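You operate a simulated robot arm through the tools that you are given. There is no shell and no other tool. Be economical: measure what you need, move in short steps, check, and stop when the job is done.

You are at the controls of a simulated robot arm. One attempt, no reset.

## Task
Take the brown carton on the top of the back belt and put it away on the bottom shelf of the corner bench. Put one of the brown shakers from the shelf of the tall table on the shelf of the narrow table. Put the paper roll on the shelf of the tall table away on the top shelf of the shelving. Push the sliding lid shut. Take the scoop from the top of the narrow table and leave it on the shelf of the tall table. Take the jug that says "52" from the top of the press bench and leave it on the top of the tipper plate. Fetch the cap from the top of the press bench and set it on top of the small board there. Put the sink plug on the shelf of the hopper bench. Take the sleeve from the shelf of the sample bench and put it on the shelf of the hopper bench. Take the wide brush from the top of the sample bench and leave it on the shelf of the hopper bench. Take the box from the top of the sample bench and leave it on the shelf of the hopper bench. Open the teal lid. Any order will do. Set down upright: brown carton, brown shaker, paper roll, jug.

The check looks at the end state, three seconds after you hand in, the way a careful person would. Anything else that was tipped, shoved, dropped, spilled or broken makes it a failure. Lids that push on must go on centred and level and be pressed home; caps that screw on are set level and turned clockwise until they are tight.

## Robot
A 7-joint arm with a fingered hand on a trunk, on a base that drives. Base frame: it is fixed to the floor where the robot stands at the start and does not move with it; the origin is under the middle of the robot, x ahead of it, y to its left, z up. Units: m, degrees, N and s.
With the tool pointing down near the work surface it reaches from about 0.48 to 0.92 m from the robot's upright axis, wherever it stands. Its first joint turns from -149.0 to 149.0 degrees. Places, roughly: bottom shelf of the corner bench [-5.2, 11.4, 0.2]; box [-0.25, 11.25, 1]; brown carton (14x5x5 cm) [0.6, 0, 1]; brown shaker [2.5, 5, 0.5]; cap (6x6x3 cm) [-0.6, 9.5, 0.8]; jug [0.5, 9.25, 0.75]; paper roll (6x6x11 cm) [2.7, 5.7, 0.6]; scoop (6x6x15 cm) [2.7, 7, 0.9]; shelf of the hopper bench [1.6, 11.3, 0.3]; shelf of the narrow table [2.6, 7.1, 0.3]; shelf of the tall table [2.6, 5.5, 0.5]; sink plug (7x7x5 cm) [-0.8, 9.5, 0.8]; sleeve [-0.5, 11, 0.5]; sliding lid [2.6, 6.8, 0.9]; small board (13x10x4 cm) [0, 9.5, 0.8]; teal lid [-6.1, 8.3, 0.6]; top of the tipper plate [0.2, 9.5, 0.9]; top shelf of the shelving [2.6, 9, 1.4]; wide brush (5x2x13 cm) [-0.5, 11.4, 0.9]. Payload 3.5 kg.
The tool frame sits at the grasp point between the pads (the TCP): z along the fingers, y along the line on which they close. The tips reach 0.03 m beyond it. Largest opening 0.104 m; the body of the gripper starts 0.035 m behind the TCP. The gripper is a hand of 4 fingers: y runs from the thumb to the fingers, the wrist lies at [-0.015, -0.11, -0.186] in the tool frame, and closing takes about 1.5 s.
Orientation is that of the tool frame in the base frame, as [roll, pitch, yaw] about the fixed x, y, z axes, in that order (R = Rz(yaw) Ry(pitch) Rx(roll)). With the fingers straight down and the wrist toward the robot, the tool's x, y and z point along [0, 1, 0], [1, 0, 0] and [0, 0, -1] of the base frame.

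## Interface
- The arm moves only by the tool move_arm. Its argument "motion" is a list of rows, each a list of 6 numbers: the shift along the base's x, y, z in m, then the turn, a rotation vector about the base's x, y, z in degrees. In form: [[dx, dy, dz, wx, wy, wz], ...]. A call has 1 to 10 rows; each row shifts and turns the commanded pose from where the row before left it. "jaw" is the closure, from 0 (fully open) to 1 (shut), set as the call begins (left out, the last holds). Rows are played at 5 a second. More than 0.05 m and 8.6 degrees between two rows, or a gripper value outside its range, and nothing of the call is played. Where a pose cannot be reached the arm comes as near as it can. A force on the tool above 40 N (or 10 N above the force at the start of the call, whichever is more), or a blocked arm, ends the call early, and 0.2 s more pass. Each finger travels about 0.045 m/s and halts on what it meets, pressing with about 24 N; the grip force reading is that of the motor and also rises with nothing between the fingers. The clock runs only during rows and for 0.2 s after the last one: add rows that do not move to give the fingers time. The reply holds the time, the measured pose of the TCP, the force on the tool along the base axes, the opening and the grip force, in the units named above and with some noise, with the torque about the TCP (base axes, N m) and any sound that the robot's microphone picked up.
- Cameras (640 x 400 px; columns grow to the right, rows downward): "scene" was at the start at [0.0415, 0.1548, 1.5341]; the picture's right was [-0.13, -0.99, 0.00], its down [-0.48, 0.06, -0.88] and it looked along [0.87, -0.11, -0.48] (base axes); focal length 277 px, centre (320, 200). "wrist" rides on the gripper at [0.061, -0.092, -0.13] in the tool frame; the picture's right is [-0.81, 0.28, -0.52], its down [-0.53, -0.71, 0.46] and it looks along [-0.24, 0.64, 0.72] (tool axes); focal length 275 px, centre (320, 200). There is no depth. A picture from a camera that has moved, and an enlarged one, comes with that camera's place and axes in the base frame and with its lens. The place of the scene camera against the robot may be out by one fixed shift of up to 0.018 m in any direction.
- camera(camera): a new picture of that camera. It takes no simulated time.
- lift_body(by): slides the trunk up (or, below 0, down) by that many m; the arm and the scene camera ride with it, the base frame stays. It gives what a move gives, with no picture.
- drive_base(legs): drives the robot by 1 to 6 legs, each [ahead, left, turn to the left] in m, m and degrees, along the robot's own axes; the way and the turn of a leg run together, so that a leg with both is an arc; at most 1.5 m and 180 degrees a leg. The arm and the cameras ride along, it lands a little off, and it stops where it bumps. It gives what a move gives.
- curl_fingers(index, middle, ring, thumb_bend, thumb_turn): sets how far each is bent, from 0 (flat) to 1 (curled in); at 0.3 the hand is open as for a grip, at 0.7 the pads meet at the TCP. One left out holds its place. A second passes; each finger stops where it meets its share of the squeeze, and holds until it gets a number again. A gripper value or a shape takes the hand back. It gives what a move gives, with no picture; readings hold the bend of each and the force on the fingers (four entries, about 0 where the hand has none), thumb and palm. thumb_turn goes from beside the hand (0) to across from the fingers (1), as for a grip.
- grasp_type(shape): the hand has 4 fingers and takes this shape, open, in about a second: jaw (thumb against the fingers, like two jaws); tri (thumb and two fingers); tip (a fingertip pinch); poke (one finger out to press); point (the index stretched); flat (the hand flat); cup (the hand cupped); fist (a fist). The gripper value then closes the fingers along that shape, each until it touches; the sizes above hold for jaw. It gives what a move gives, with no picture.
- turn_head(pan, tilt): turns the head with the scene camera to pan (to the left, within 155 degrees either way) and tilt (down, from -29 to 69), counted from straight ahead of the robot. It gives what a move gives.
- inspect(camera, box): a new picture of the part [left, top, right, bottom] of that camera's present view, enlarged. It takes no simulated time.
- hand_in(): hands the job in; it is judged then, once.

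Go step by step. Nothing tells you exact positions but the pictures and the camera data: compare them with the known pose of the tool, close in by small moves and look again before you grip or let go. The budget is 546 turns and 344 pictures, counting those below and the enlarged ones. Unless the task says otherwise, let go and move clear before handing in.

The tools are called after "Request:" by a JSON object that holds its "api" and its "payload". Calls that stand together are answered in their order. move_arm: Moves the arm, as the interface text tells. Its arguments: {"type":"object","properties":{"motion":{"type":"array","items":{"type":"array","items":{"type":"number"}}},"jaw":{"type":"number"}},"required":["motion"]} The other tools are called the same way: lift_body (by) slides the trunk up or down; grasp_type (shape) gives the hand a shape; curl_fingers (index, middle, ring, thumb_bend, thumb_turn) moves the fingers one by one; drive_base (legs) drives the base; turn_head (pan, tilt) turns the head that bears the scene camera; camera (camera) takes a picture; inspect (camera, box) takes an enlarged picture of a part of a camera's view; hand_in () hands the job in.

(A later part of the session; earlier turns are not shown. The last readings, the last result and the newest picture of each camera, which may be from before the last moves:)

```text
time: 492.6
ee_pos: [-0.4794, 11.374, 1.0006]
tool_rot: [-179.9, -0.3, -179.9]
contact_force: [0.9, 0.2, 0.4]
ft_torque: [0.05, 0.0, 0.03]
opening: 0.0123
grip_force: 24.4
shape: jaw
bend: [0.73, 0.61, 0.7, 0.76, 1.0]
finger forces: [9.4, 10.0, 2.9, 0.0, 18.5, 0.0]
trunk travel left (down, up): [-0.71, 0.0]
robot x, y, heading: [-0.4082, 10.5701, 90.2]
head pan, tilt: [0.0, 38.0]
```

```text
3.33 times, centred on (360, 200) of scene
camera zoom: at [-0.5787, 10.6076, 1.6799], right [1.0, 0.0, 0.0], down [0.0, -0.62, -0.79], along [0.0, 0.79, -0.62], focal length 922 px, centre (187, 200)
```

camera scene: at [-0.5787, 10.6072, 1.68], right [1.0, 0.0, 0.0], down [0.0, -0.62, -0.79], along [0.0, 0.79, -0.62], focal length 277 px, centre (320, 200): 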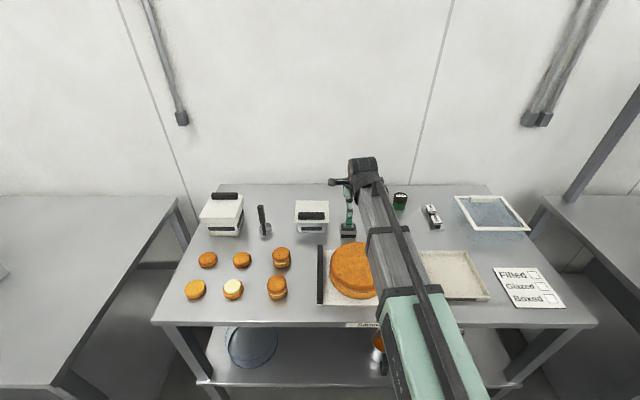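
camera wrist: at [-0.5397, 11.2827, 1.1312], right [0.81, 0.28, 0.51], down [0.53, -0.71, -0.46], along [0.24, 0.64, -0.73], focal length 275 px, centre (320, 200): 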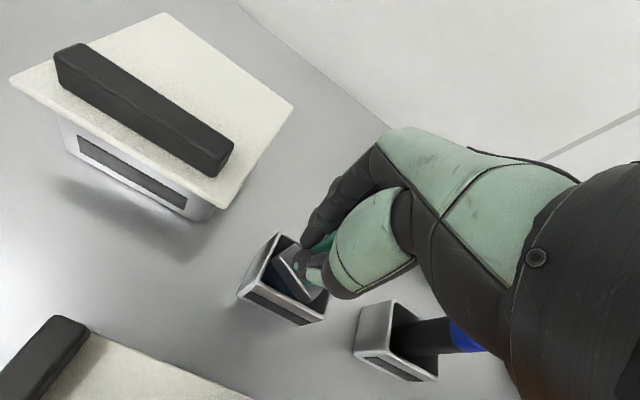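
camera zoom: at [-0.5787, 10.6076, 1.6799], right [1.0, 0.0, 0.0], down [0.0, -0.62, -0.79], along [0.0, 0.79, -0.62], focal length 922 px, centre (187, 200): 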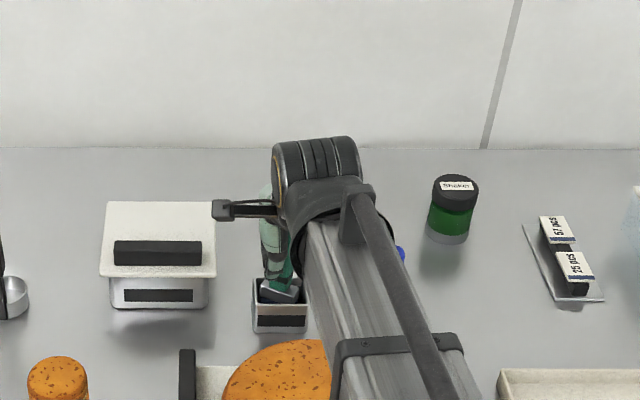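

Request:
{"api": "move_arm", "payload": {"motion": [[0, 0, 0.01, 0, 0, 0], [0, 0, 0.01, 0, 0, 0], [0, 0, 0.01, 0, 0, 0], [0, 0, 0.01, 0, 0, 0], [0, 0, 0, 0, 0, 0]]}}

Request:
{"api": "inspect", "payload": {"camera": "scene", "box": [300, 140, 420, 260]}}

Request:
{"api": "camera", "payload": {"camera": "wrist"}}

```text
time: 493.8
ee_pos: [-0.4791, 11.3737, 1.0404]
tool_rot: [-179.8, -0.3, -179.9]
contact_force: [0.2, 0.5, -1.4]
ft_torque: [0.03, 0.01, 0.01]
opening: 0.0124
grip_force: 23.9
shape: jaw
bend: [0.73, 0.61, 0.7, 0.76, 1.0]
finger forces: [9.6, 10.2, 2.9, 0.1, 18.6, 0.0]
trunk travel left (down, up): [-0.71, 0.0]
robot x, y, heading: [-0.4054, 10.5723, 90.1]
head pan, tilt: [0.0, 38.0]
```

```text
3.33 times, centred on (360, 200) of scene
camera zoom: at [-0.5787, 10.6076, 1.6799], right [1.0, 0.0, 0.0], down [0.0, -0.62, -0.79], along [0.0, 0.79, -0.62], focal length 922 px, centre (187, 200)
```

zoom: 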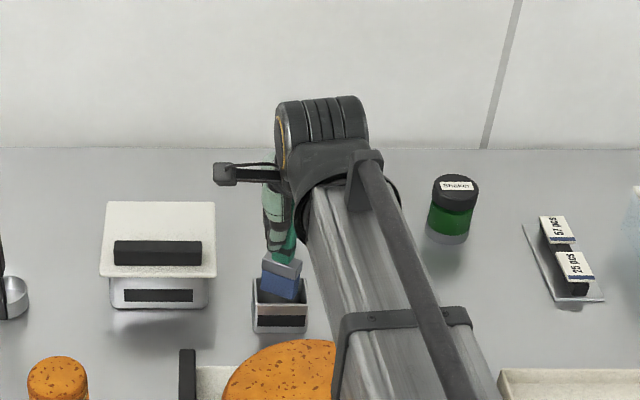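

```text
124 pictures are left
camera wrist: at [-0.5392, 11.2833, 1.1722], right [0.81, 0.28, 0.51], down [0.53, -0.71, -0.46], along [0.24, 0.64, -0.73], focal length 275 px, centre (320, 200)
```

wrist: 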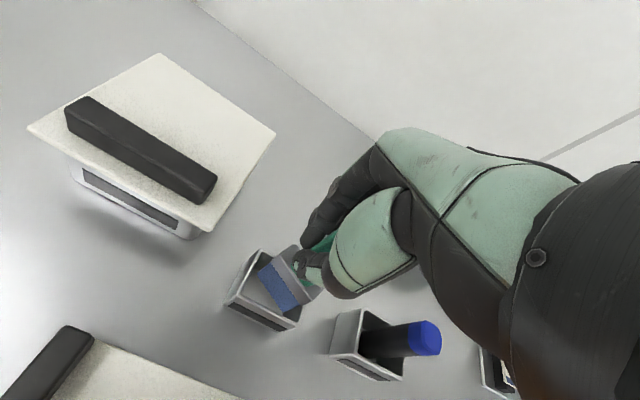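

Request:
{"api": "move_arm", "payload": {"motion": [[0, 0, 0.02, 0, 0, 0], [0, 0, 0.03, 0, 0, 0], [0, 0, 0.03, 0, 0, 0], [0, 0, 0.04, 0, 0, 0], [0, 0, 0, 0, 0, 0]]}}

Request:
{"api": "inspect", "payload": {"camera": "scene", "box": [280, 100, 420, 260]}}

Request:
{"api": "inspect", "payload": {"camera": "wrist", "box": [220, 180, 380, 340]}}

```text
time: 495.0
ee_pos: [-0.478, 11.3738, 1.1621]
tool_rot: [-180.0, -0.2, -179.9]
contact_force: [0.1, 0.0, -1.1]
ft_torque: [0.0, 0.01, -0.02]
opening: 0.0123
grip_force: 24.0
shape: jaw
bend: [0.73, 0.61, 0.7, 0.76, 1.0]
finger forces: [9.7, 10.3, 3.0, 0.1, 18.5, 0.0]
trunk travel left (down, up): [-0.71, 0.0]
robot x, y, heading: [-0.4022, 10.573, 90.3]
head pan, tilt: [0.0, 38.0]
```

```text
2.50 times, centred on (350, 180) of scene
camera zoom: at [-0.5787, 10.6077, 1.6799], right [1.0, 0.0, 0.0], down [0.0, -0.62, -0.79], along [0.0, 0.79, -0.62], focal length 692 px, centre (245, 250)
```

zoom: 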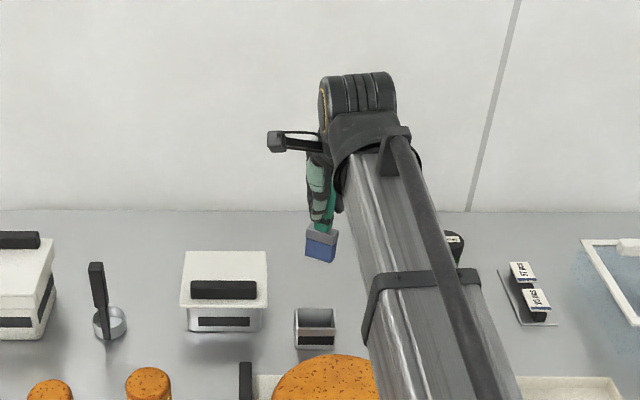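

```text
2.50 times, centred on (300, 260) of wrist
camera zoom: at [-0.539, 11.2823, 1.2924], right [0.81, 0.28, 0.51], down [0.53, -0.71, -0.46], along [0.24, 0.64, -0.73], focal length 688 px, centre (370, 50)
```

zoom: 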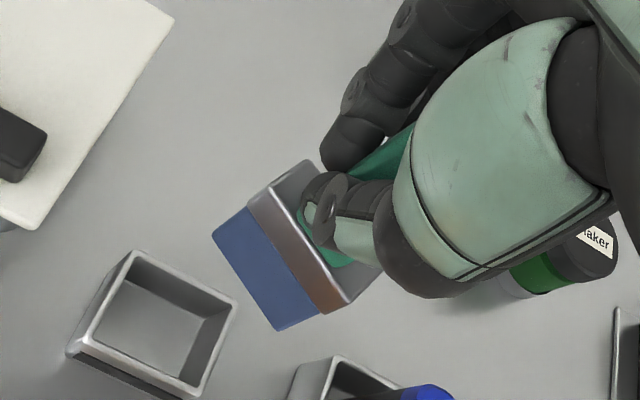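

The brush is out with its holder undisturbed. I back out, fold the arm, and drive to the right part of the hopper bench, beyond the drawers.

Request:
{"api": "drive_base", "payload": {"legs": [[-0.45, 0, -0.2]]}}

Request:
{"api": "move_arm", "payload": {"motion": [[0, -0.04, 0, 0, 0, 0], [0, -0.04, 0, 0, 0, 0], [0, -0.04, 0, 0, 0, 0], [0, -0.04, 0, 0, 0, 0], [0, 0, 0, 0, 0, 0]]}}

Request:
{"api": "drive_base", "payload": {"legs": [[0, -1.4, 0.3], [0, -1.2, 0.5]]}}

Request:
{"api": "lift_body", "payload": {"by": -0.4}}

Request:
{"api": "lift_body", "payload": {"by": -0.25}}

Request:
{"api": "turn_head", "payload": {"pan": 0, "tilt": 20}}

Request:
{"api": "camera", "payload": {"camera": "scene"}}

```text
time: 497.7
ee_pos: [-0.4757, 10.93, 1.1609]
tool_rot: [-179.9, -0.2, -180.0]
contact_force: [0.3, -0.7, -0.8]
ft_torque: [0.01, 0.04, -0.03]
opening: 0.0125
grip_force: 23.9
shape: jaw
bend: [0.73, 0.61, 0.7, 0.76, 1.0]
finger forces: [9.7, 10.3, 3.0, 0.0, 18.4, 0.0]
trunk travel left (down, up): [-0.71, 0.0]
robot x, y, heading: [-0.4002, 10.1266, 90.1]
head pan, tilt: [0.0, 38.0]
```

```text
time: 498.9
ee_pos: [-0.4756, 10.7714, 1.1608]
tool_rot: [-179.9, -0.3, 180.0]
contact_force: [0.3, -0.9, -0.5]
ft_torque: [0.01, 0.0, -0.01]
opening: 0.0123
grip_force: 23.9
shape: jaw
bend: [0.73, 0.61, 0.7, 0.77, 1.0]
finger forces: [9.8, 10.3, 3.1, 0.0, 18.4, 0.0]
trunk travel left (down, up): [-0.71, 0.0]
robot x, y, heading: [-0.4054, 10.1251, 90.1]
head pan, tilt: [0.0, 38.0]
```

```text
time: 511.6
ee_pos: [2.1204, 10.7806, 1.1614]
tool_rot: [-179.9, -0.2, -179.7]
contact_force: [-0.1, -0.4, -1.4]
ft_torque: [0.0, 0.01, -0.01]
opening: 0.0124
grip_force: 24.3
shape: jaw
bend: [0.73, 0.61, 0.7, 0.77, 1.0]
finger forces: [9.9, 10.4, 3.1, 0.0, 18.5, 0.1]
trunk travel left (down, up): [-0.71, 0.0]
robot x, y, heading: [2.1984, 10.1379, 90.4]
head pan, tilt: [0.0, 38.0]
```

```text
time: 515.4
ee_pos: [2.122, 10.7813, 0.7612]
tool_rot: [-179.9, -0.2, -179.7]
contact_force: [0.1, 0.3, -0.9]
ft_torque: [0.0, -0.02, 0.01]
opening: 0.0124
grip_force: 23.8
shape: jaw
bend: [0.73, 0.61, 0.7, 0.77, 1.0]
finger forces: [9.7, 10.5, 3.0, 0.1, 18.5, 0.0]
trunk travel left (down, up): [-0.31, 0.4]
robot x, y, heading: [2.1994, 10.1411, 90.5]
head pan, tilt: [0.0, 38.0]
```

```text
time: 518.0
ee_pos: [2.1208, 10.7819, 0.5117]
tool_rot: [-179.9, -0.2, -179.7]
contact_force: [0.3, -0.3, -1.0]
ft_torque: [0.02, 0.02, -0.01]
opening: 0.0123
grip_force: 24.1
shape: jaw
bend: [0.73, 0.61, 0.7, 0.77, 1.0]
finger forces: [9.8, 10.5, 3.2, 0.0, 18.5, 0.0]
trunk travel left (down, up): [-0.06, 0.65]
robot x, y, heading: [2.1978, 10.1382, 90.4]
head pan, tilt: [0.0, 38.0]
```

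```text
time: 518.8
ee_pos: [2.1208, 10.7807, 0.51]
tool_rot: [-179.9, -0.2, -179.7]
contact_force: [0.9, -0.2, -0.7]
ft_torque: [0.01, 0.02, 0.01]
opening: 0.0122
grip_force: 23.7
shape: jaw
bend: [0.73, 0.61, 0.7, 0.77, 1.0]
finger forces: [9.8, 10.5, 3.2, 0.0, 18.4, 0.1]
trunk travel left (down, up): [-0.06, 0.65]
robot x, y, heading: [2.1939, 10.1362, 90.1]
head pan, tilt: [0.0, 20.0]
```

```text
121 pictures are left
camera scene: at [2.0231, 10.1806, 1.0583], right [1.0, 0.01, 0.0], down [0.0, -0.34, -0.94], along [-0.01, 0.94, -0.34], focal length 277 px, centre (320, 200)
```

scene: 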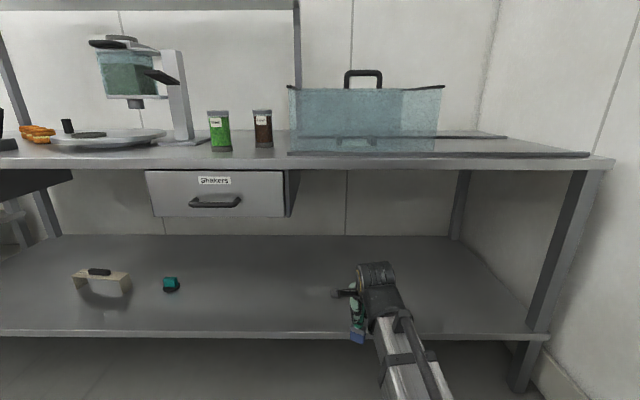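

Request:
{"api": "drive_base", "payload": {"legs": [[0.38, 0, 0]]}}

Request:
{"api": "move_arm", "payload": {"motion": [[0, 0, -0.02, 0, 0, 0], [0, 0, -0.02, 0, 0, 0], [0, 0, -0.02, 0, 0, 0], [0, 0, -0.02, 0, 0, 0], [0, 0, 0, 0, 0, 0]]}}

Request:
{"api": "camera", "payload": {"camera": "wrist"}}

Request:
{"api": "inspect", "payload": {"camera": "scene", "box": [320, 260, 480, 380]}}

```text
time: 521.2
ee_pos: [2.1138, 11.1607, 0.5107]
tool_rot: [-179.9, -0.2, -179.4]
contact_force: [0.9, 1.0, -0.8]
ft_torque: [0.0, 0.04, 0.0]
opening: 0.012
grip_force: 24.0
shape: jaw
bend: [0.73, 0.61, 0.7, 0.77, 1.0]
finger forces: [9.7, 10.5, 3.2, 0.0, 18.4, 0.0]
trunk travel left (down, up): [-0.06, 0.65]
robot x, y, heading: [2.1913, 10.5191, 90.6]
head pan, tilt: [0.0, 20.0]
```

```text
time: 522.4
ee_pos: [2.1133, 11.1591, 0.4301]
tool_rot: [-179.8, -0.3, -179.3]
contact_force: [0.4, 0.0, -1.3]
ft_torque: [0.02, 0.04, 0.04]
opening: 0.0126
grip_force: 24.2
shape: jaw
bend: [0.73, 0.61, 0.7, 0.77, 1.0]
finger forces: [9.9, 10.6, 3.4, 0.0, 18.4, 0.0]
trunk travel left (down, up): [-0.06, 0.65]
robot x, y, heading: [2.1916, 10.5197, 90.9]
head pan, tilt: [0.0, 20.0]
```

```text
120 pictures are left
camera wrist: at [2.0541, 11.0675, 0.5622], right [0.81, 0.29, 0.51], down [0.54, -0.71, -0.46], along [0.23, 0.65, -0.73], focal length 275 px, centre (320, 200)
```

wrist: 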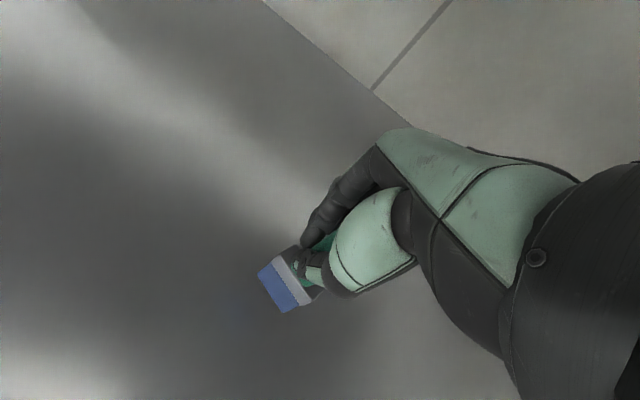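

```text
3.33 times, centred on (400, 320) of scene
camera zoom: at [2.0189, 10.5603, 1.0584], right [1.0, 0.01, 0.0], down [0.0, -0.34, -0.94], along [-0.01, 0.94, -0.34], focal length 922 px, centre (53, -200)
```

zoom: 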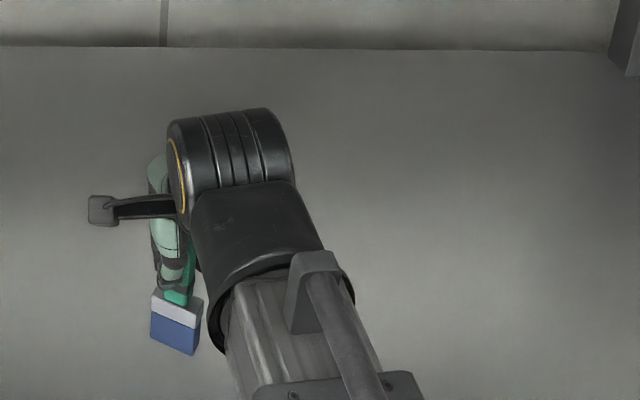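

Request:
{"api": "move_arm", "payload": {"motion": [[0, 0, -0.008, 0, 0, 0], [0, 0, -0.006, 0, 0, 0], [0, 0, -0.004, 0, 0, 0], [0, 0, 0, 0, 0, 0]]}}

Request:
{"api": "move_arm", "payload": {"motion": [[0, 0, -0.004, 0, 0, 0], [0, 0, -0.003, 0, 0, 0], [0, 0, 0, 0, 0, 0]]}}

```text
time: 523.4
ee_pos: [2.1129, 11.1618, 0.4133]
tool_rot: [-179.9, -0.1, -179.3]
contact_force: [0.0, 0.2, -0.4]
ft_torque: [-0.01, 0.03, 0.04]
opening: 0.0121
grip_force: 24.3
shape: jaw
bend: [0.73, 0.61, 0.7, 0.77, 1.0]
finger forces: [9.9, 10.6, 3.4, 0.0, 18.4, 0.1]
trunk travel left (down, up): [-0.06, 0.65]
robot x, y, heading: [2.1925, 10.5168, 90.8]
head pan, tilt: [0.0, 20.0]
```

```text
time: 524.2
ee_pos: [2.1147, 11.1604, 0.4068]
tool_rot: [-179.9, -0.2, -179.3]
contact_force: [-0.3, 0.3, -1.2]
ft_torque: [-0.03, 0.03, 0.0]
opening: 0.0122
grip_force: 24.3
shape: jaw
bend: [0.73, 0.61, 0.7, 0.77, 1.0]
finger forces: [9.9, 10.7, 3.4, 0.1, 18.5, 0.0]
trunk travel left (down, up): [-0.06, 0.65]
robot x, y, heading: [2.194, 10.5178, 90.9]
head pan, tilt: [0.0, 20.0]
```

Request:
{"api": "move_arm", "payload": {"motion": [[0, 0, -0.004, 0, 0, 0], [0, 0, -0.003, 0, 0, 0], [0, 0, 0, 0, 0, 0]]}}

Request:
{"api": "move_arm", "payload": {"motion": [[0, 0, -0.003, 0, 0, 0], [0, 0, -0.002, 0, 0, 0], [0, 0, 0, 0, 0, 0]]}}

Request:
{"api": "inspect", "payload": {"camera": "scene", "box": [320, 260, 480, 380]}}

```text
time: 525.0
ee_pos: [2.1134, 11.1605, 0.3999]
tool_rot: [-179.9, -0.3, -179.3]
contact_force: [-1.0, 0.8, -1.6]
ft_torque: [0.03, 0.0, -0.02]
opening: 0.0125
grip_force: 24.0
shape: jaw
bend: [0.73, 0.61, 0.7, 0.77, 1.0]
finger forces: [10.0, 10.7, 3.5, 0.1, 18.4, 0.0]
trunk travel left (down, up): [-0.06, 0.65]
robot x, y, heading: [2.1967, 10.5204, 90.5]
head pan, tilt: [0.0, 20.0]
```

```text
time: 525.8
ee_pos: [2.1139, 11.1616, 0.3943]
tool_rot: [-179.9, -0.2, -179.3]
contact_force: [0.6, -1.2, 6.0]
ft_torque: [0.01, -0.03, 0.01]
opening: 0.0127
grip_force: 24.4
shape: jaw
bend: [0.73, 0.61, 0.7, 0.77, 1.0]
finger forces: [9.9, 10.8, 3.8, 0.1, 20.1, 0.0]
trunk travel left (down, up): [-0.06, 0.65]
robot x, y, heading: [2.1938, 10.5194, 90.7]
head pan, tilt: [0.0, 20.0]
```

```text
3.33 times, centred on (400, 320) of scene
camera zoom: at [2.0189, 10.5599, 1.0585], right [1.0, 0.01, 0.0], down [0.0, -0.34, -0.94], along [-0.01, 0.94, -0.34], focal length 922 px, centre (53, -200)
```

zoom: 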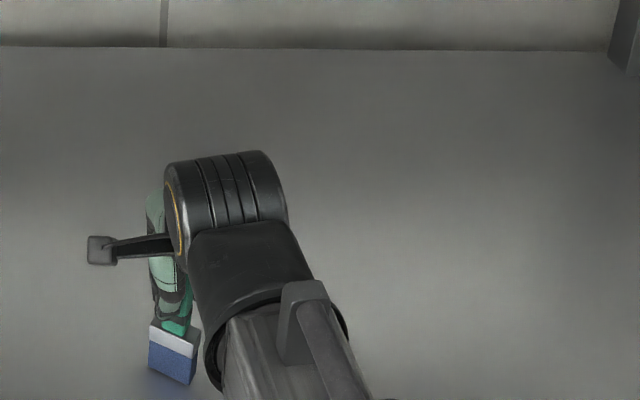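

Request:
{"api": "move_arm", "payload": {"motion": [[0, 0, -0.003, 0, 0, 0], [0, 0, 0, 0, 0, 0]]}}

Request:
{"api": "move_arm", "payload": {"motion": [[0, 0, 0.001, 0, 0, 0], [0, 0, 0, 0, 0, 0], [0, 0, 0, 0, 0, 0], [0, 0, 0, 0, 0, 0], [0, 0, 0, 0, 0, 0], [0, 0, 0, 0, 0, 0], [0, 0, 0, 0, 0, 0]], "jaw": 0}}

Request:
{"api": "camera", "payload": {"camera": "wrist"}}

Request:
{"api": "inspect", "payload": {"camera": "scene", "box": [320, 260, 480, 380]}}

```text
time: 526.4
ee_pos: [2.1142, 11.1617, 0.3936]
tool_rot: [179.9, -0.1, -179.3]
contact_force: [0.2, -2.0, 25.0]
ft_torque: [0.02, -0.06, 0.04]
opening: 0.0136
grip_force: 24.2
shape: jaw
bend: [0.73, 0.61, 0.71, 0.77, 1.0]
finger forces: [11.9, 12.2, 4.2, 0.0, 25.1, 0.1]
trunk travel left (down, up): [-0.06, 0.65]
robot x, y, heading: [2.1921, 10.5173, 90.7]
head pan, tilt: [0.0, 20.0]
```

```text
time: 528.0
ee_pos: [2.1132, 11.1606, 0.3931]
tool_rot: [-179.8, -0.2, -179.3]
contact_force: [-0.4, 0.1, -0.1]
ft_torque: [0.02, 0.04, 0.0]
opening: 0.104
grip_force: 0.1
shape: jaw
bend: [0.3, 0.3, 0.3, 0.3, 0.98]
finger forces: [0.0, 0.0, 0.1, 0.0, 0.0, 0.0]
trunk travel left (down, up): [-0.06, 0.65]
robot x, y, heading: [2.1934, 10.5179, 91.0]
head pan, tilt: [0.0, 20.0]
```

```text
117 pictures are left
camera wrist: at [2.0539, 11.0692, 0.5231], right [0.81, 0.29, 0.51], down [0.54, -0.71, -0.46], along [0.23, 0.65, -0.73], focal length 275 px, centre (320, 200)
```

wrist: 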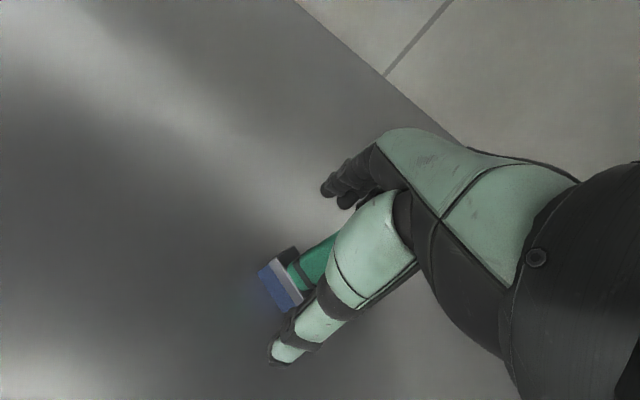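

```text
3.33 times, centred on (400, 320) of scene
camera zoom: at [2.0189, 10.5603, 1.0584], right [1.0, 0.01, 0.0], down [0.0, -0.34, -0.94], along [-0.01, 0.94, -0.34], focal length 922 px, centre (53, -200)
```

zoom: 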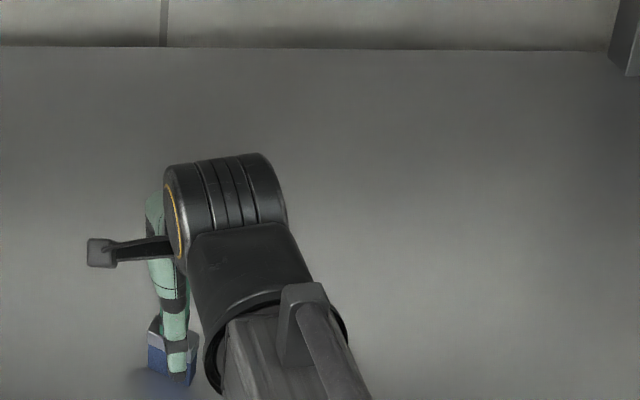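

It stands on its own. I rise carefully and back out.

Request:
{"api": "move_arm", "payload": {"motion": [[0, 0, 0.02, 0, 0, 0], [0, 0, 0.03, 0, 0, 0], [0, 0, 0.03, 0, 0, 0], [0, 0, 0.03, 0, 0, 0], [0, 0, 0, 0, 0, 0]]}}

Request:
{"api": "camera", "payload": {"camera": "wrist"}}

Request:
{"api": "drive_base", "payload": {"legs": [[-0.38, 0, -0.6]]}}

Request:
{"api": "camera", "payload": {"camera": "scene"}}

```text
time: 529.2
ee_pos: [2.113, 11.161, 0.5026]
tool_rot: [-179.8, -0.1, -179.3]
contact_force: [-0.2, -0.1, -0.4]
ft_torque: [0.04, 0.01, 0.0]
opening: 0.1037
grip_force: 0.0
shape: jaw
bend: [0.3, 0.3, 0.3, 0.3, 0.98]
finger forces: [0.0, 0.1, 0.0, 0.1, 0.0, 0.0]
trunk travel left (down, up): [-0.06, 0.65]
robot x, y, heading: [2.1913, 10.5179, 90.8]
head pan, tilt: [0.0, 20.0]
```

```text
115 pictures are left
camera wrist: at [2.0538, 11.0677, 0.6337], right [0.81, 0.29, 0.51], down [0.54, -0.71, -0.46], along [0.23, 0.65, -0.73], focal length 275 px, centre (320, 200)
```

wrist: 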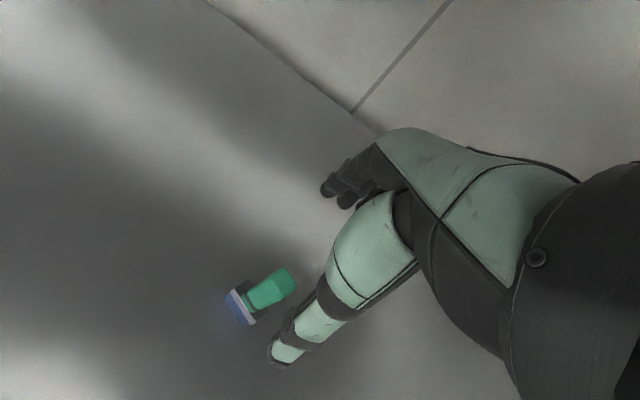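

```text
time: 531.6
ee_pos: [2.1192, 10.7812, 0.5026]
tool_rot: [-179.9, -0.2, -179.5]
contact_force: [0.1, 0.8, 0.2]
ft_torque: [0.02, 0.0, 0.03]
opening: 0.1037
grip_force: 0.0
shape: jaw
bend: [0.3, 0.3, 0.3, 0.3, 0.98]
finger forces: [0.0, 0.1, 0.0, 0.0, 0.0, 0.0]
trunk travel left (down, up): [-0.06, 0.65]
robot x, y, heading: [2.1995, 10.1371, 90.4]
head pan, tilt: [0.0, 20.0]
```

```text
114 pictures are left
camera scene: at [2.0234, 10.1816, 1.0584], right [1.0, 0.01, 0.0], down [0.0, -0.34, -0.94], along [-0.01, 0.94, -0.34], focal length 277 px, centre (320, 200)
```

scene: 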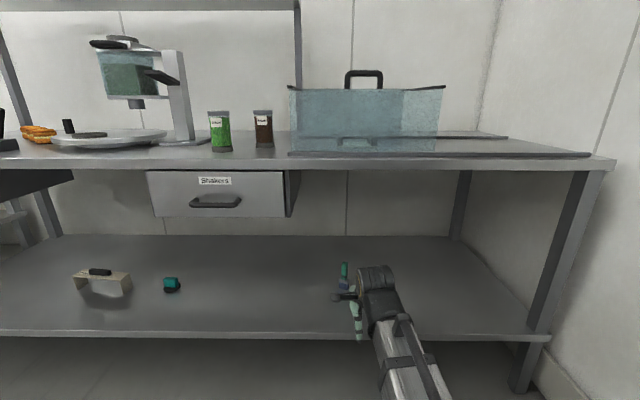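

The brush stands on the shelf. Now the "Box" tray; its near wall is around (-0.143, 11.12). I raise the trunk and drive back to the sample bench.

Request:
{"api": "lift_body", "payload": {"by": 0.4}}

Request:
{"api": "lift_body", "payload": {"by": 0.25}}

Request:
{"api": "drive_base", "payload": {"legs": [[0, 1.4, 0.3], [0, 0.86, 0]]}}

Request:
{"api": "turn_head", "payload": {"pan": 0, "tilt": 38}}

Request:
{"api": "camera", "payload": {"camera": "wrist"}}

Request:
{"api": "camera", "payload": {"camera": "scene"}}

```text
time: 535.4
ee_pos: [2.121, 10.78, 0.9015]
tool_rot: [-179.9, -0.2, -179.5]
contact_force: [0.1, 0.0, -0.3]
ft_torque: [-0.01, -0.01, -0.01]
opening: 0.1037
grip_force: 0.1
shape: jaw
bend: [0.3, 0.3, 0.3, 0.3, 0.98]
finger forces: [0.1, 0.0, 0.0, 0.1, 0.0, 0.0]
trunk travel left (down, up): [-0.46, 0.25]
robot x, y, heading: [2.2026, 10.1369, 90.6]
head pan, tilt: [0.0, 20.0]
```

```text
time: 538.0
ee_pos: [2.1205, 10.7815, 1.1531]
tool_rot: [-179.8, -0.2, -179.4]
contact_force: [-0.4, 0.1, -0.4]
ft_torque: [0.01, 0.02, 0.0]
opening: 0.1035
grip_force: 0.1
shape: jaw
bend: [0.3, 0.3, 0.3, 0.3, 0.98]
finger forces: [0.0, 0.0, 0.1, 0.0, 0.2, 0.1]
trunk travel left (down, up): [-0.71, 0.0]
robot x, y, heading: [2.1987, 10.1367, 90.7]
head pan, tilt: [0.0, 20.0]
```

```text
time: 549.1
ee_pos: [-0.1573, 10.7094, 1.1521]
tool_rot: [-179.9, -0.2, -177.1]
contact_force: [0.1, 0.2, -0.4]
ft_torque: [0.01, 0.0, -0.02]
opening: 0.1037
grip_force: 0.1
shape: jaw
bend: [0.3, 0.3, 0.3, 0.3, 0.98]
finger forces: [0.0, 0.0, 0.1, 0.0, 0.0, 0.0]
trunk travel left (down, up): [-0.71, 0.0]
robot x, y, heading: [-0.053, 10.0697, 92.8]
head pan, tilt: [0.0, 20.0]
```

```text
time: 549.9
ee_pos: [-0.1555, 10.7091, 1.1523]
tool_rot: [-180.0, -0.2, -177.2]
contact_force: [0.3, -0.4, 0.2]
ft_torque: [0.01, -0.03, 0.03]
opening: 0.1037
grip_force: 0.1
shape: jaw
bend: [0.3, 0.3, 0.3, 0.3, 0.98]
finger forces: [0.1, 0.0, 0.0, 0.0, 0.1, 0.1]
trunk travel left (down, up): [-0.71, 0.0]
robot x, y, heading: [-0.0501, 10.0699, 92.9]
head pan, tilt: [0.0, 38.0]
```

```text
113 pictures are left
camera wrist: at [-0.2116, 10.6151, 1.2834], right [0.8, 0.32, 0.51], down [0.57, -0.69, -0.46], along [0.21, 0.65, -0.73], focal length 275 px, centre (320, 200)
```

wrist: 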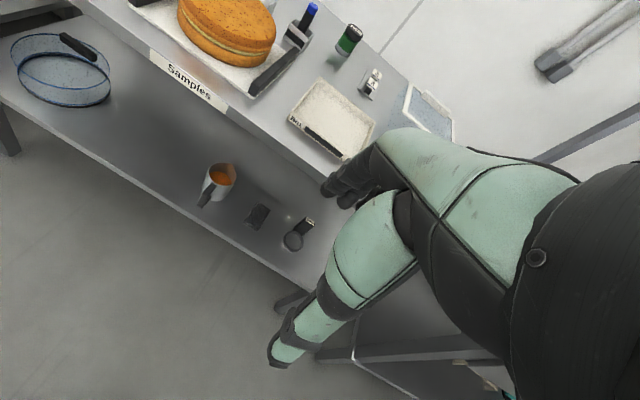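

```text
112 pictures are left
camera scene: at [-0.2273, 10.1001, 1.68], right [1.0, 0.05, 0.0], down [0.03, -0.61, -0.79], along [-0.04, 0.79, -0.61], focal length 277 px, centre (320, 200)
```

scene: 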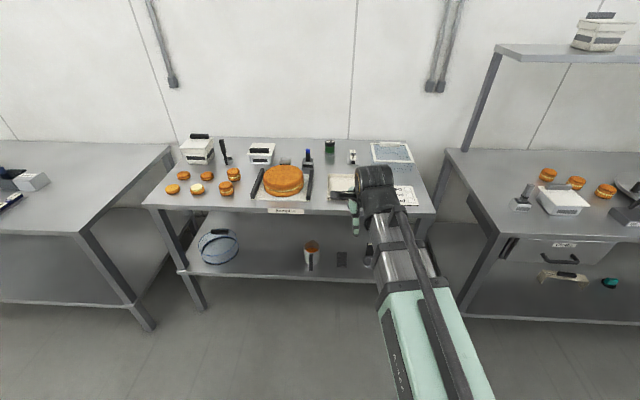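

Request:
{"api": "drive_base", "payload": {"legs": [[0.3, -0.03, -2.8]]}}

Request:
{"api": "move_arm", "payload": {"motion": [[0, 0, -0.04, 0, 0, 0], [0, 0, -0.04, 0, 0, 0], [0, 0, 0, 0, 0, 0]]}}

Request:
{"api": "camera", "payload": {"camera": "wrist"}}

```text
time: 552.0
ee_pos: [-0.1021, 11.0185, 1.1507]
tool_rot: [-179.8, -0.2, 179.9]
contact_force: [1.0, 0.9, 0.7]
ft_torque: [-0.02, 0.02, 0.04]
opening: 0.1036
grip_force: 0.1
shape: jaw
bend: [0.3, 0.3, 0.3, 0.3, 0.98]
finger forces: [0.0, 0.1, 0.0, 0.0, 0.0, 0.1]
trunk travel left (down, up): [-0.71, 0.0]
robot x, y, heading: [-0.0305, 10.3719, 90.0]
head pan, tilt: [0.0, 38.0]
```

```text
time: 552.8
ee_pos: [-0.1009, 11.0186, 1.0731]
tool_rot: [-179.9, -0.2, 179.9]
contact_force: [0.1, -0.3, -0.1]
ft_torque: [-0.01, -0.01, -0.02]
opening: 0.1038
grip_force: 0.1
shape: jaw
bend: [0.3, 0.3, 0.3, 0.3, 0.98]
finger forces: [0.1, 0.1, 0.0, 0.1, 0.1, 0.0]
trunk travel left (down, up): [-0.71, 0.0]
robot x, y, heading: [-0.0314, 10.3731, 90.0]
head pan, tilt: [0.0, 38.0]
```

```text
111 pictures are left
camera wrist: at [-0.1622, 10.9269, 1.2032], right [0.81, 0.28, 0.51], down [0.53, -0.71, -0.46], along [0.24, 0.64, -0.73], focal length 275 px, centre (320, 200)
```

wrist: 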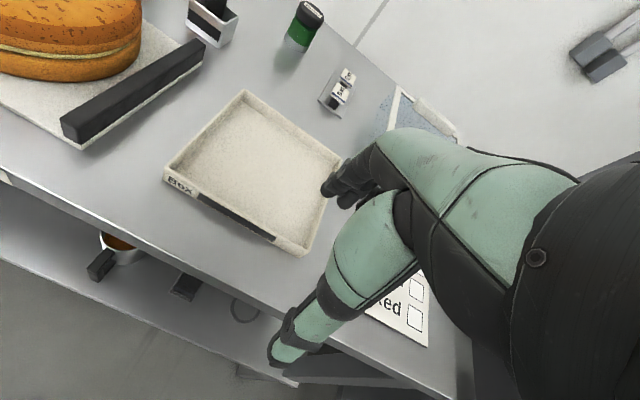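

Request:
{"api": "move_arm", "payload": {"motion": [[-0.025, 0.035, -0.02, 0, 0, 0], [-0.024, 0.037, -0.02, 0, 0, 0], [0, 0, -0.02, 0, 0, 0], [0, 0, 0, 0, 0, 0]]}}

Request:
{"api": "camera", "payload": {"camera": "wrist"}}

Request:
{"api": "inspect", "payload": {"camera": "scene", "box": [240, 150, 400, 270]}}

```text
time: 553.8
ee_pos: [-0.1504, 11.0905, 1.0113]
tool_rot: [-179.8, -0.2, 179.8]
contact_force: [-0.3, 0.4, 0.2]
ft_torque: [-0.01, -0.01, 0.01]
opening: 0.1039
grip_force: 0.0
shape: jaw
bend: [0.3, 0.3, 0.3, 0.3, 0.98]
finger forces: [0.0, 0.0, 0.1, 0.1, 0.0, 0.1]
trunk travel left (down, up): [-0.71, 0.0]
robot x, y, heading: [-0.0305, 10.3689, 89.7]
head pan, tilt: [0.0, 38.0]
```

```text
110 pictures are left
camera wrist: at [-0.2113, 10.9985, 1.143], right [0.81, 0.28, 0.51], down [0.53, -0.71, -0.46], along [0.24, 0.64, -0.73], focal length 275 px, centre (320, 200)
```

wrist: 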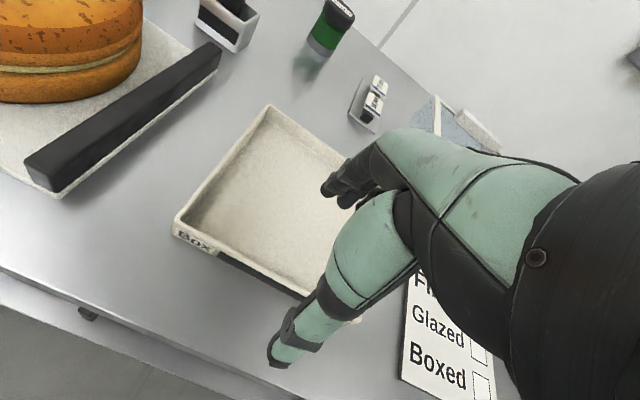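

```text
3.33 times, centred on (320, 210) of scene
camera zoom: at [-0.2033, 10.412, 1.6799], right [1.0, 0.0, 0.0], down [0.0, -0.62, -0.79], along [0.0, 0.79, -0.62], focal length 922 px, centre (320, 167)
```

zoom: 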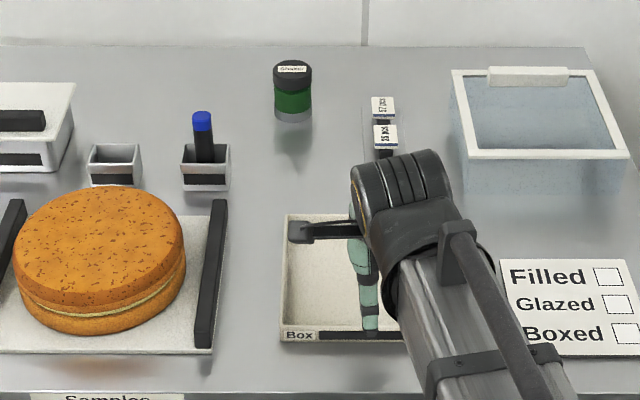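

Request:
{"api": "move_arm", "payload": {"motion": [[0.003, 0.017, -0.02, 0, 0, 0], [0, 0, -0.025, 0, 0, 0], [0, 0, -0.02, 0, 0, 0], [0, 0, 0, 0, 0, 0]], "jaw": 0.3}}

Request:
{"api": "camera", "payload": {"camera": "wrist"}}

Request:
{"api": "inspect", "payload": {"camera": "scene", "box": [280, 170, 380, 270]}}

```text
time: 554.8
ee_pos: [-0.1478, 11.1043, 0.9471]
tool_rot: [-179.9, -0.3, 179.9]
contact_force: [-0.1, -0.3, 0.0]
ft_torque: [0.01, -0.02, -0.02]
opening: 0.073
grip_force: 0.1
shape: jaw
bend: [0.27, 0.37, 0.34, 0.58, 0.99]
finger forces: [0.0, 0.0, 0.0, 0.0, 0.0, 0.0]
trunk travel left (down, up): [-0.71, 0.0]
robot x, y, heading: [-0.0277, 10.3776, 90.1]
head pan, tilt: [0.0, 38.0]
```

```text
108 pictures are left
camera wrist: at [-0.2081, 11.0139, 1.0782], right [0.81, 0.28, 0.51], down [0.53, -0.71, -0.46], along [0.24, 0.64, -0.73], focal length 275 px, centre (320, 200)
```

wrist: 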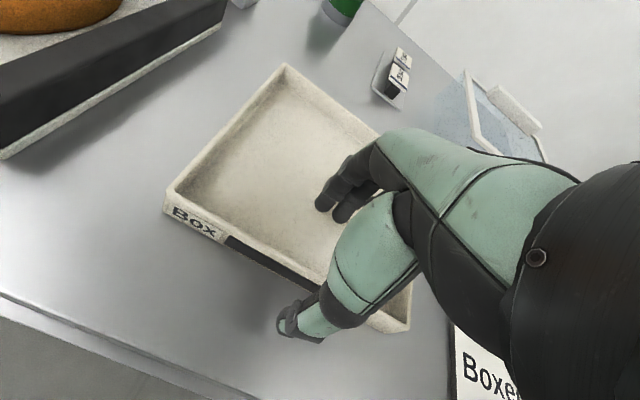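

```text
4.00 times, centred on (330, 220) of scene
camera zoom: at [-0.2033, 10.412, 1.68], right [1.0, 0.0, 0.0], down [0.0, -0.62, -0.79], along [0.0, 0.79, -0.62], focal length 1106 px, centre (280, 120)
```

zoom: 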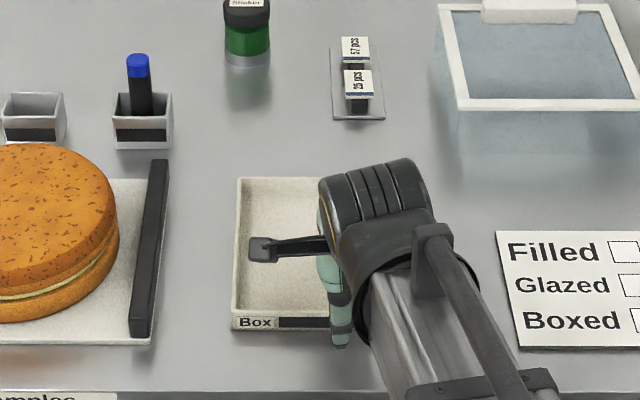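

Request:
{"api": "move_arm", "payload": {"motion": [[0, 0, -0.01, 0, 0, 0], [0, 0, -0.012, 0, 0, 0], [0, 0, 0, 0, 0, 0]]}}

Request:
{"api": "camera", "payload": {"camera": "wrist"}}

```text
time: 555.4
ee_pos: [-0.1472, 11.1073, 0.9347]
tool_rot: [178.9, -0.4, 180.0]
contact_force: [-0.1, -3.8, 29.1]
ft_torque: [1.14, 0.04, -0.01]
opening: 0.0705
grip_force: 0.0
shape: jaw
bend: [0.27, 0.37, 0.34, 0.58, 0.99]
finger forces: [18.8, 9.8, 0.0, 0.1, 0.0, 0.0]
trunk travel left (down, up): [-0.71, 0.0]
robot x, y, heading: [-0.0297, 10.3723, 89.9]
head pan, tilt: [0.0, 38.0]
stopped in row 3: the force on the tool passed its limit at 42 N (the readings are from after the stop); the commanded pose is now the measured one
```

```text
106 pictures are left
camera wrist: at [-0.2078, 11.014, 1.0633], right [0.81, 0.27, 0.52], down [0.53, -0.71, -0.47], along [0.24, 0.66, -0.72], focal length 275 px, centre (320, 200)
```

wrist: 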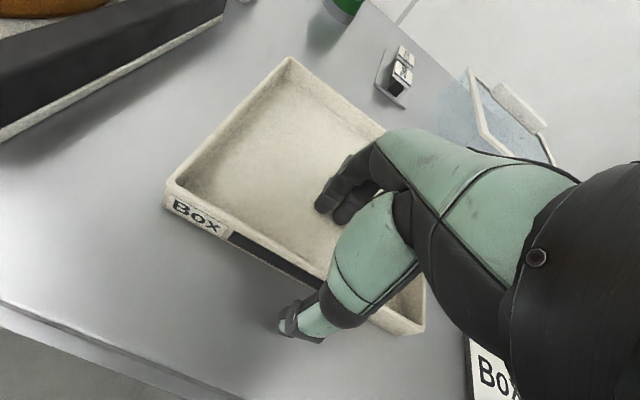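

Request:
{"api": "move_arm", "payload": {"motion": [[0, -0.002, 0.008, 0.9, 0, 0], [0, 0, 0, 0, 0, 0], [0, 0, 0, 0, 0, 0], [0, 0, 0, 0, 0, 0], [0, 0, 0, 0, 0, 0]], "jaw": 0.7}}

Request:
{"api": "camera", "payload": {"camera": "wrist"}}

```text
time: 556.6
ee_pos: [-0.1465, 11.1059, 0.9376]
tool_rot: [178.6, -0.3, 180.0]
contact_force: [0.0, -0.7, 0.5]
ft_torque: [-0.04, -0.01, -0.03]
opening: 0.0318
grip_force: 0.1
shape: jaw
bend: [0.74, 0.53, 0.51, 0.74, 1.0]
finger forces: [0.0, 0.1, 0.0, 0.0, 0.1, 0.0]
trunk travel left (down, up): [-0.71, 0.0]
robot x, y, heading: [-0.0337, 10.3739, 90.0]
head pan, tilt: [0.0, 38.0]
```

```text
105 pictures are left
camera wrist: at [-0.2081, 11.0114, 1.0658], right [0.81, 0.26, 0.52], down [0.53, -0.7, -0.48], along [0.24, 0.66, -0.71], focal length 275 px, centre (320, 200)
```

wrist: 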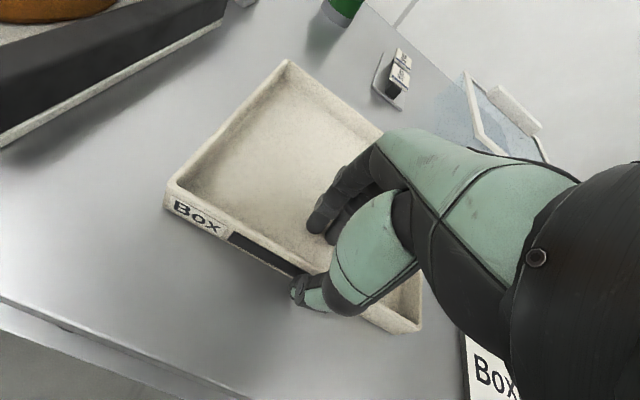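

Request:
{"api": "move_arm", "payload": {"motion": [[0, 0, -0.004, -1.4, 0, 0], [0, 0, -0.005, 0, 0, 0], [0, 0, -0.004, 0, 0, 0], [0, 0, 0, 0, 0, 0]]}}

Request:
{"api": "move_arm", "payload": {"motion": [[0, 0, 0, 0, 0, 0], [0, 0, 0, 0, 0, 0], [0, 0, 0, 0, 0, 0], [0, 0, 0, 0, 0, 0], [0, 0, 0, 0, 0, 0], [0, 0, 0, 0, 0, 0]], "jaw": 1}}

Request:
{"api": "camera", "payload": {"camera": "wrist"}}

```text
time: 557.3
ee_pos: [-0.1474, 11.1063, 0.9338]
tool_rot: [179.2, -0.6, 179.9]
contact_force: [-0.5, -8.1, 23.8]
ft_torque: [0.39, 0.23, -0.07]
opening: 0.0306
grip_force: 18.1
shape: jaw
bend: [0.75, 0.56, 0.54, 0.74, 1.0]
finger forces: [23.3, 0.0, 0.0, 0.0, 16.8, 0.0]
trunk travel left (down, up): [-0.71, 0.0]
robot x, y, heading: [-0.0321, 10.375, 90.0]
head pan, tilt: [0.0, 38.0]
stopped in row 3: the force on the tool passed its limit at 44 N (the readings are from after the stop); the commanded pose is now the measured one
```

```text
time: 558.7
ee_pos: [-0.1479, 11.1064, 0.9326]
tool_rot: [179.3, -0.5, 180.0]
contact_force: [0.0, 1.0, 26.4]
ft_torque: [0.29, 0.06, -0.01]
opening: 0.0177
grip_force: 24.2
shape: jaw
bend: [0.75, 0.74, 0.62, 0.8, 1.0]
finger forces: [29.7, 7.5, 0.3, 0.0, 17.1, 0.1]
trunk travel left (down, up): [-0.71, 0.0]
robot x, y, heading: [-0.0243, 10.3756, 90.1]
head pan, tilt: [0.0, 38.0]
```

```text
104 pictures are left
camera wrist: at [-0.208, 11.0133, 1.0624], right [0.81, 0.27, 0.51], down [0.53, -0.71, -0.47], along [0.24, 0.65, -0.72], focal length 275 px, centre (320, 200)
```

wrist: 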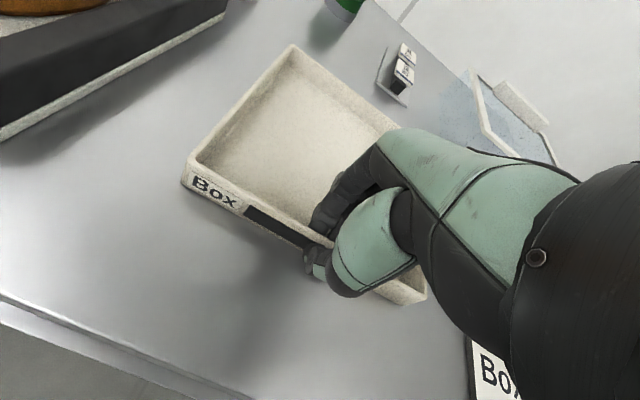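

Request:
{"api": "move_arm", "payload": {"motion": [[0, 0, 0.005, 0, 0, 0], [0, 0, 0.005, 0, 0, 0], [0, 0, 0.01, 0, 0, 0], [0, 0, 0, 0, 0, 0]]}}

Request:
{"api": "camera", "payload": {"camera": "wrist"}}

Request:
{"api": "inspect", "payload": {"camera": "scene", "box": [260, 160, 400, 280]}}

```text
time: 559.7
ee_pos: [-0.1485, 11.108, 0.9494]
tool_rot: [179.4, -0.5, 180.0]
contact_force: [-0.2, 0.2, -0.3]
ft_torque: [0.02, 0.02, 0.02]
opening: 0.0159
grip_force: 24.2
shape: jaw
bend: [0.74, 0.62, 0.63, 0.79, 1.0]
finger forces: [9.7, 2.8, 1.3, 0.0, 13.6, 0.0]
trunk travel left (down, up): [-0.71, 0.0]
robot x, y, heading: [-0.0255, 10.3747, 89.9]
head pan, tilt: [0.0, 38.0]
```

```text
103 pictures are left
camera wrist: at [-0.2078, 11.0149, 1.0809], right [0.81, 0.27, 0.51], down [0.53, -0.71, -0.47], along [0.24, 0.65, -0.72], focal length 275 px, centre (320, 200)
```

wrist: 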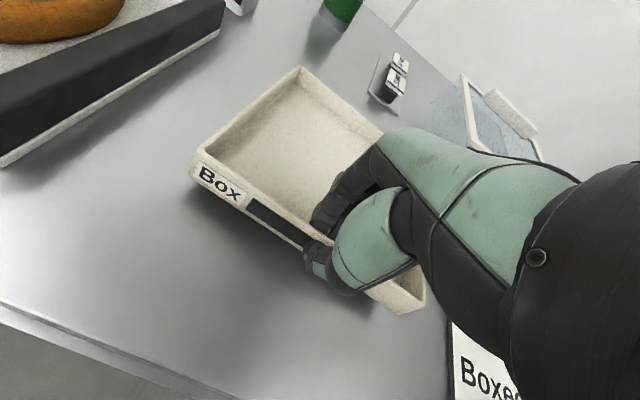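

```text
3.33 times, centred on (330, 220) of scene
camera zoom: at [-0.2033, 10.412, 1.6799], right [1.0, 0.0, 0.0], down [0.0, -0.62, -0.79], along [0.0, 0.79, -0.62], focal length 922 px, centre (287, 133)
```

zoom: 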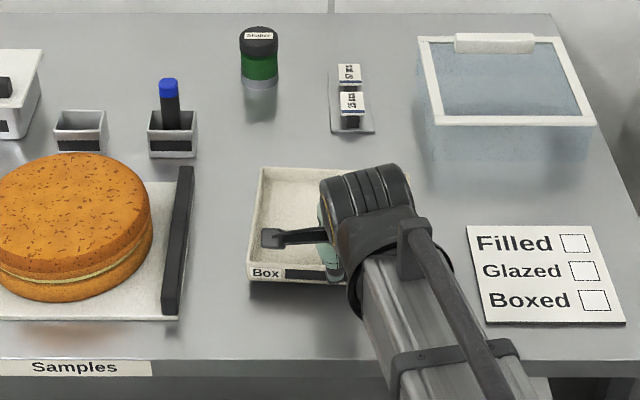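

Request:
{"api": "move_arm", "payload": {"motion": [[0, 0, 0.01, 0, 0, 0], [0, 0, 0.02, 0, 0, 0], [0, 0, 0.03, 0, 0, 0], [0, 0, 0.03, 0, 0, 0], [0, 0, 0, 0, 0, 0]]}}

Request:
{"api": "camera", "payload": {"camera": "wrist"}}

Request:
{"api": "inspect", "payload": {"camera": "scene", "box": [260, 140, 400, 260]}}

```text
time: 560.9
ee_pos: [-0.1471, 11.1064, 1.0407]
tool_rot: [179.6, -0.5, -179.9]
contact_force: [-0.2, -0.3, 0.2]
ft_torque: [-0.06, 0.0, 0.01]
opening: 0.0153
grip_force: 24.1
shape: jaw
bend: [0.74, 0.61, 0.63, 0.79, 1.0]
finger forces: [10.3, 3.5, 1.6, 0.1, 15.1, 0.1]
trunk travel left (down, up): [-0.71, 0.0]
robot x, y, heading: [-0.0283, 10.3754, 89.9]
head pan, tilt: [0.0, 38.0]
```

```text
101 pictures are left
camera wrist: at [-0.2077, 11.0142, 1.1711], right [0.81, 0.27, 0.51], down [0.53, -0.71, -0.47], along [0.24, 0.65, -0.72], focal length 275 px, centre (320, 200)
```

wrist: 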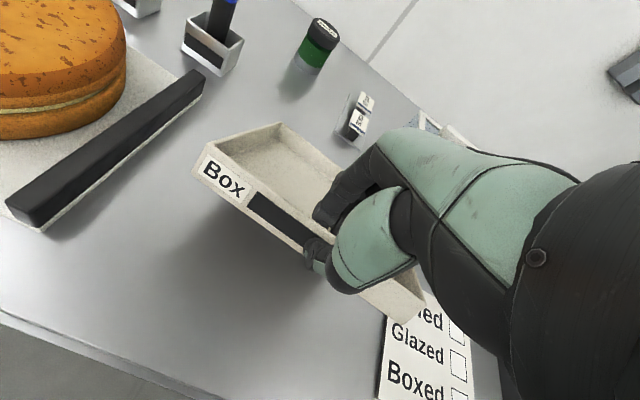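

```text
3.33 times, centred on (330, 200) of scene
camera zoom: at [-0.2033, 10.4122, 1.6799], right [1.0, 0.0, 0.0], down [0.0, -0.62, -0.79], along [0.0, 0.79, -0.62], focal length 922 px, centre (287, 200)
```

zoom: 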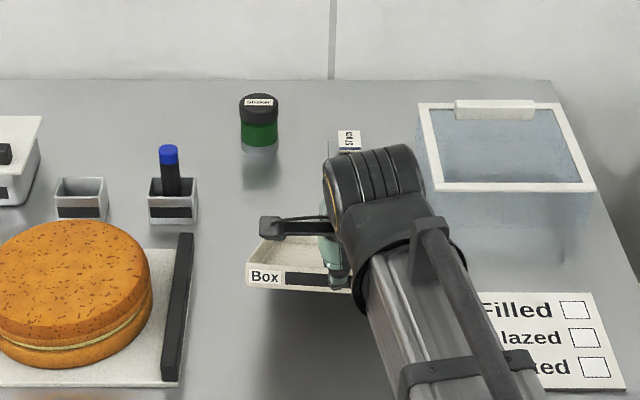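

The tray hangs tilted with its far side down but is held. I raise it clear, back out slowly and drive to the hopper bench.

Request:
{"api": "move_arm", "payload": {"motion": [[0, 0, 0.02, 0, 0, 0], [0, 0, 0.03, 0, 0, 0], [0, 0, 0.03, 0, 0, 0], [0, 0, 0, 0, 0, 0]]}}

Request:
{"api": "drive_base", "payload": {"legs": [[-0.25, 0, 0]]}}

Request:
{"api": "camera", "payload": {"camera": "wrist"}}

Request:
{"api": "camera", "payload": {"camera": "scene"}}

```text
time: 561.9
ee_pos: [-0.148, 11.107, 1.1222]
tool_rot: [179.5, -0.5, 180.0]
contact_force: [-0.2, 1.0, -0.4]
ft_torque: [-0.06, 0.02, 0.01]
opening: 0.0154
grip_force: 24.0
shape: jaw
bend: [0.74, 0.61, 0.63, 0.79, 1.0]
finger forces: [10.4, 3.5, 1.5, 0.0, 15.1, 0.0]
trunk travel left (down, up): [-0.71, 0.0]
robot x, y, heading: [-0.028, 10.3716, 90.1]
head pan, tilt: [0.0, 38.0]
```

```text
time: 563.7
ee_pos: [-0.148, 10.8557, 1.1219]
tool_rot: [179.4, -0.5, 179.9]
contact_force: [-1.0, -0.7, -0.7]
ft_torque: [-0.06, 0.01, -0.02]
opening: 0.0152
grip_force: 24.0
shape: jaw
bend: [0.74, 0.61, 0.63, 0.79, 1.0]
finger forces: [10.4, 3.6, 1.5, 0.0, 15.1, 0.0]
trunk travel left (down, up): [-0.71, 0.0]
robot x, y, heading: [-0.0298, 10.1275, 90.1]
head pan, tilt: [0.0, 38.0]
```

```text
99 pictures are left
camera wrist: at [-0.2078, 10.762, 1.2523], right [0.81, 0.27, 0.51], down [0.53, -0.71, -0.47], along [0.24, 0.65, -0.72], focal length 275 px, centre (320, 200)
```

wrist: 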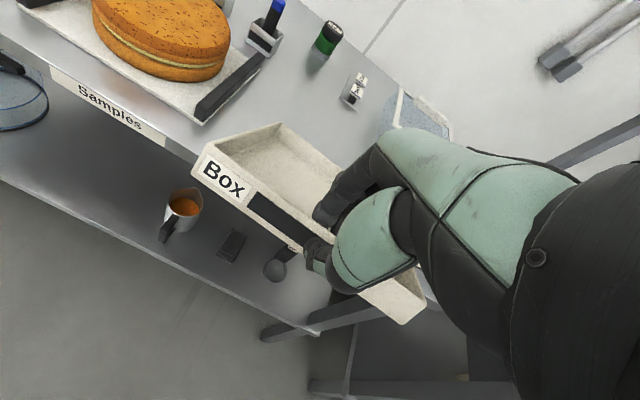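

```text
98 pictures are left
camera scene: at [-0.2032, 10.1589, 1.68], right [1.0, 0.0, 0.0], down [0.0, -0.61, -0.79], along [0.0, 0.79, -0.61], focal length 277 px, centre (320, 200)
```

scene: 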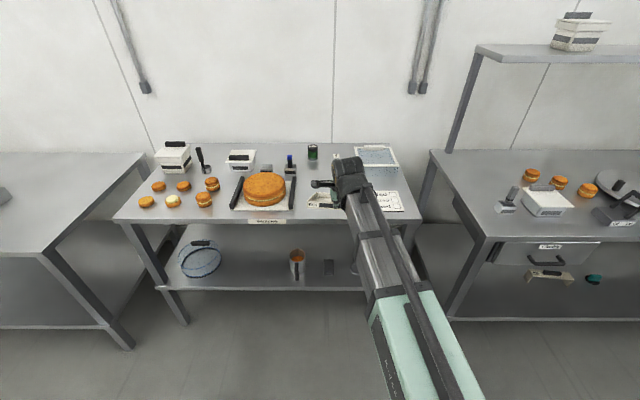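

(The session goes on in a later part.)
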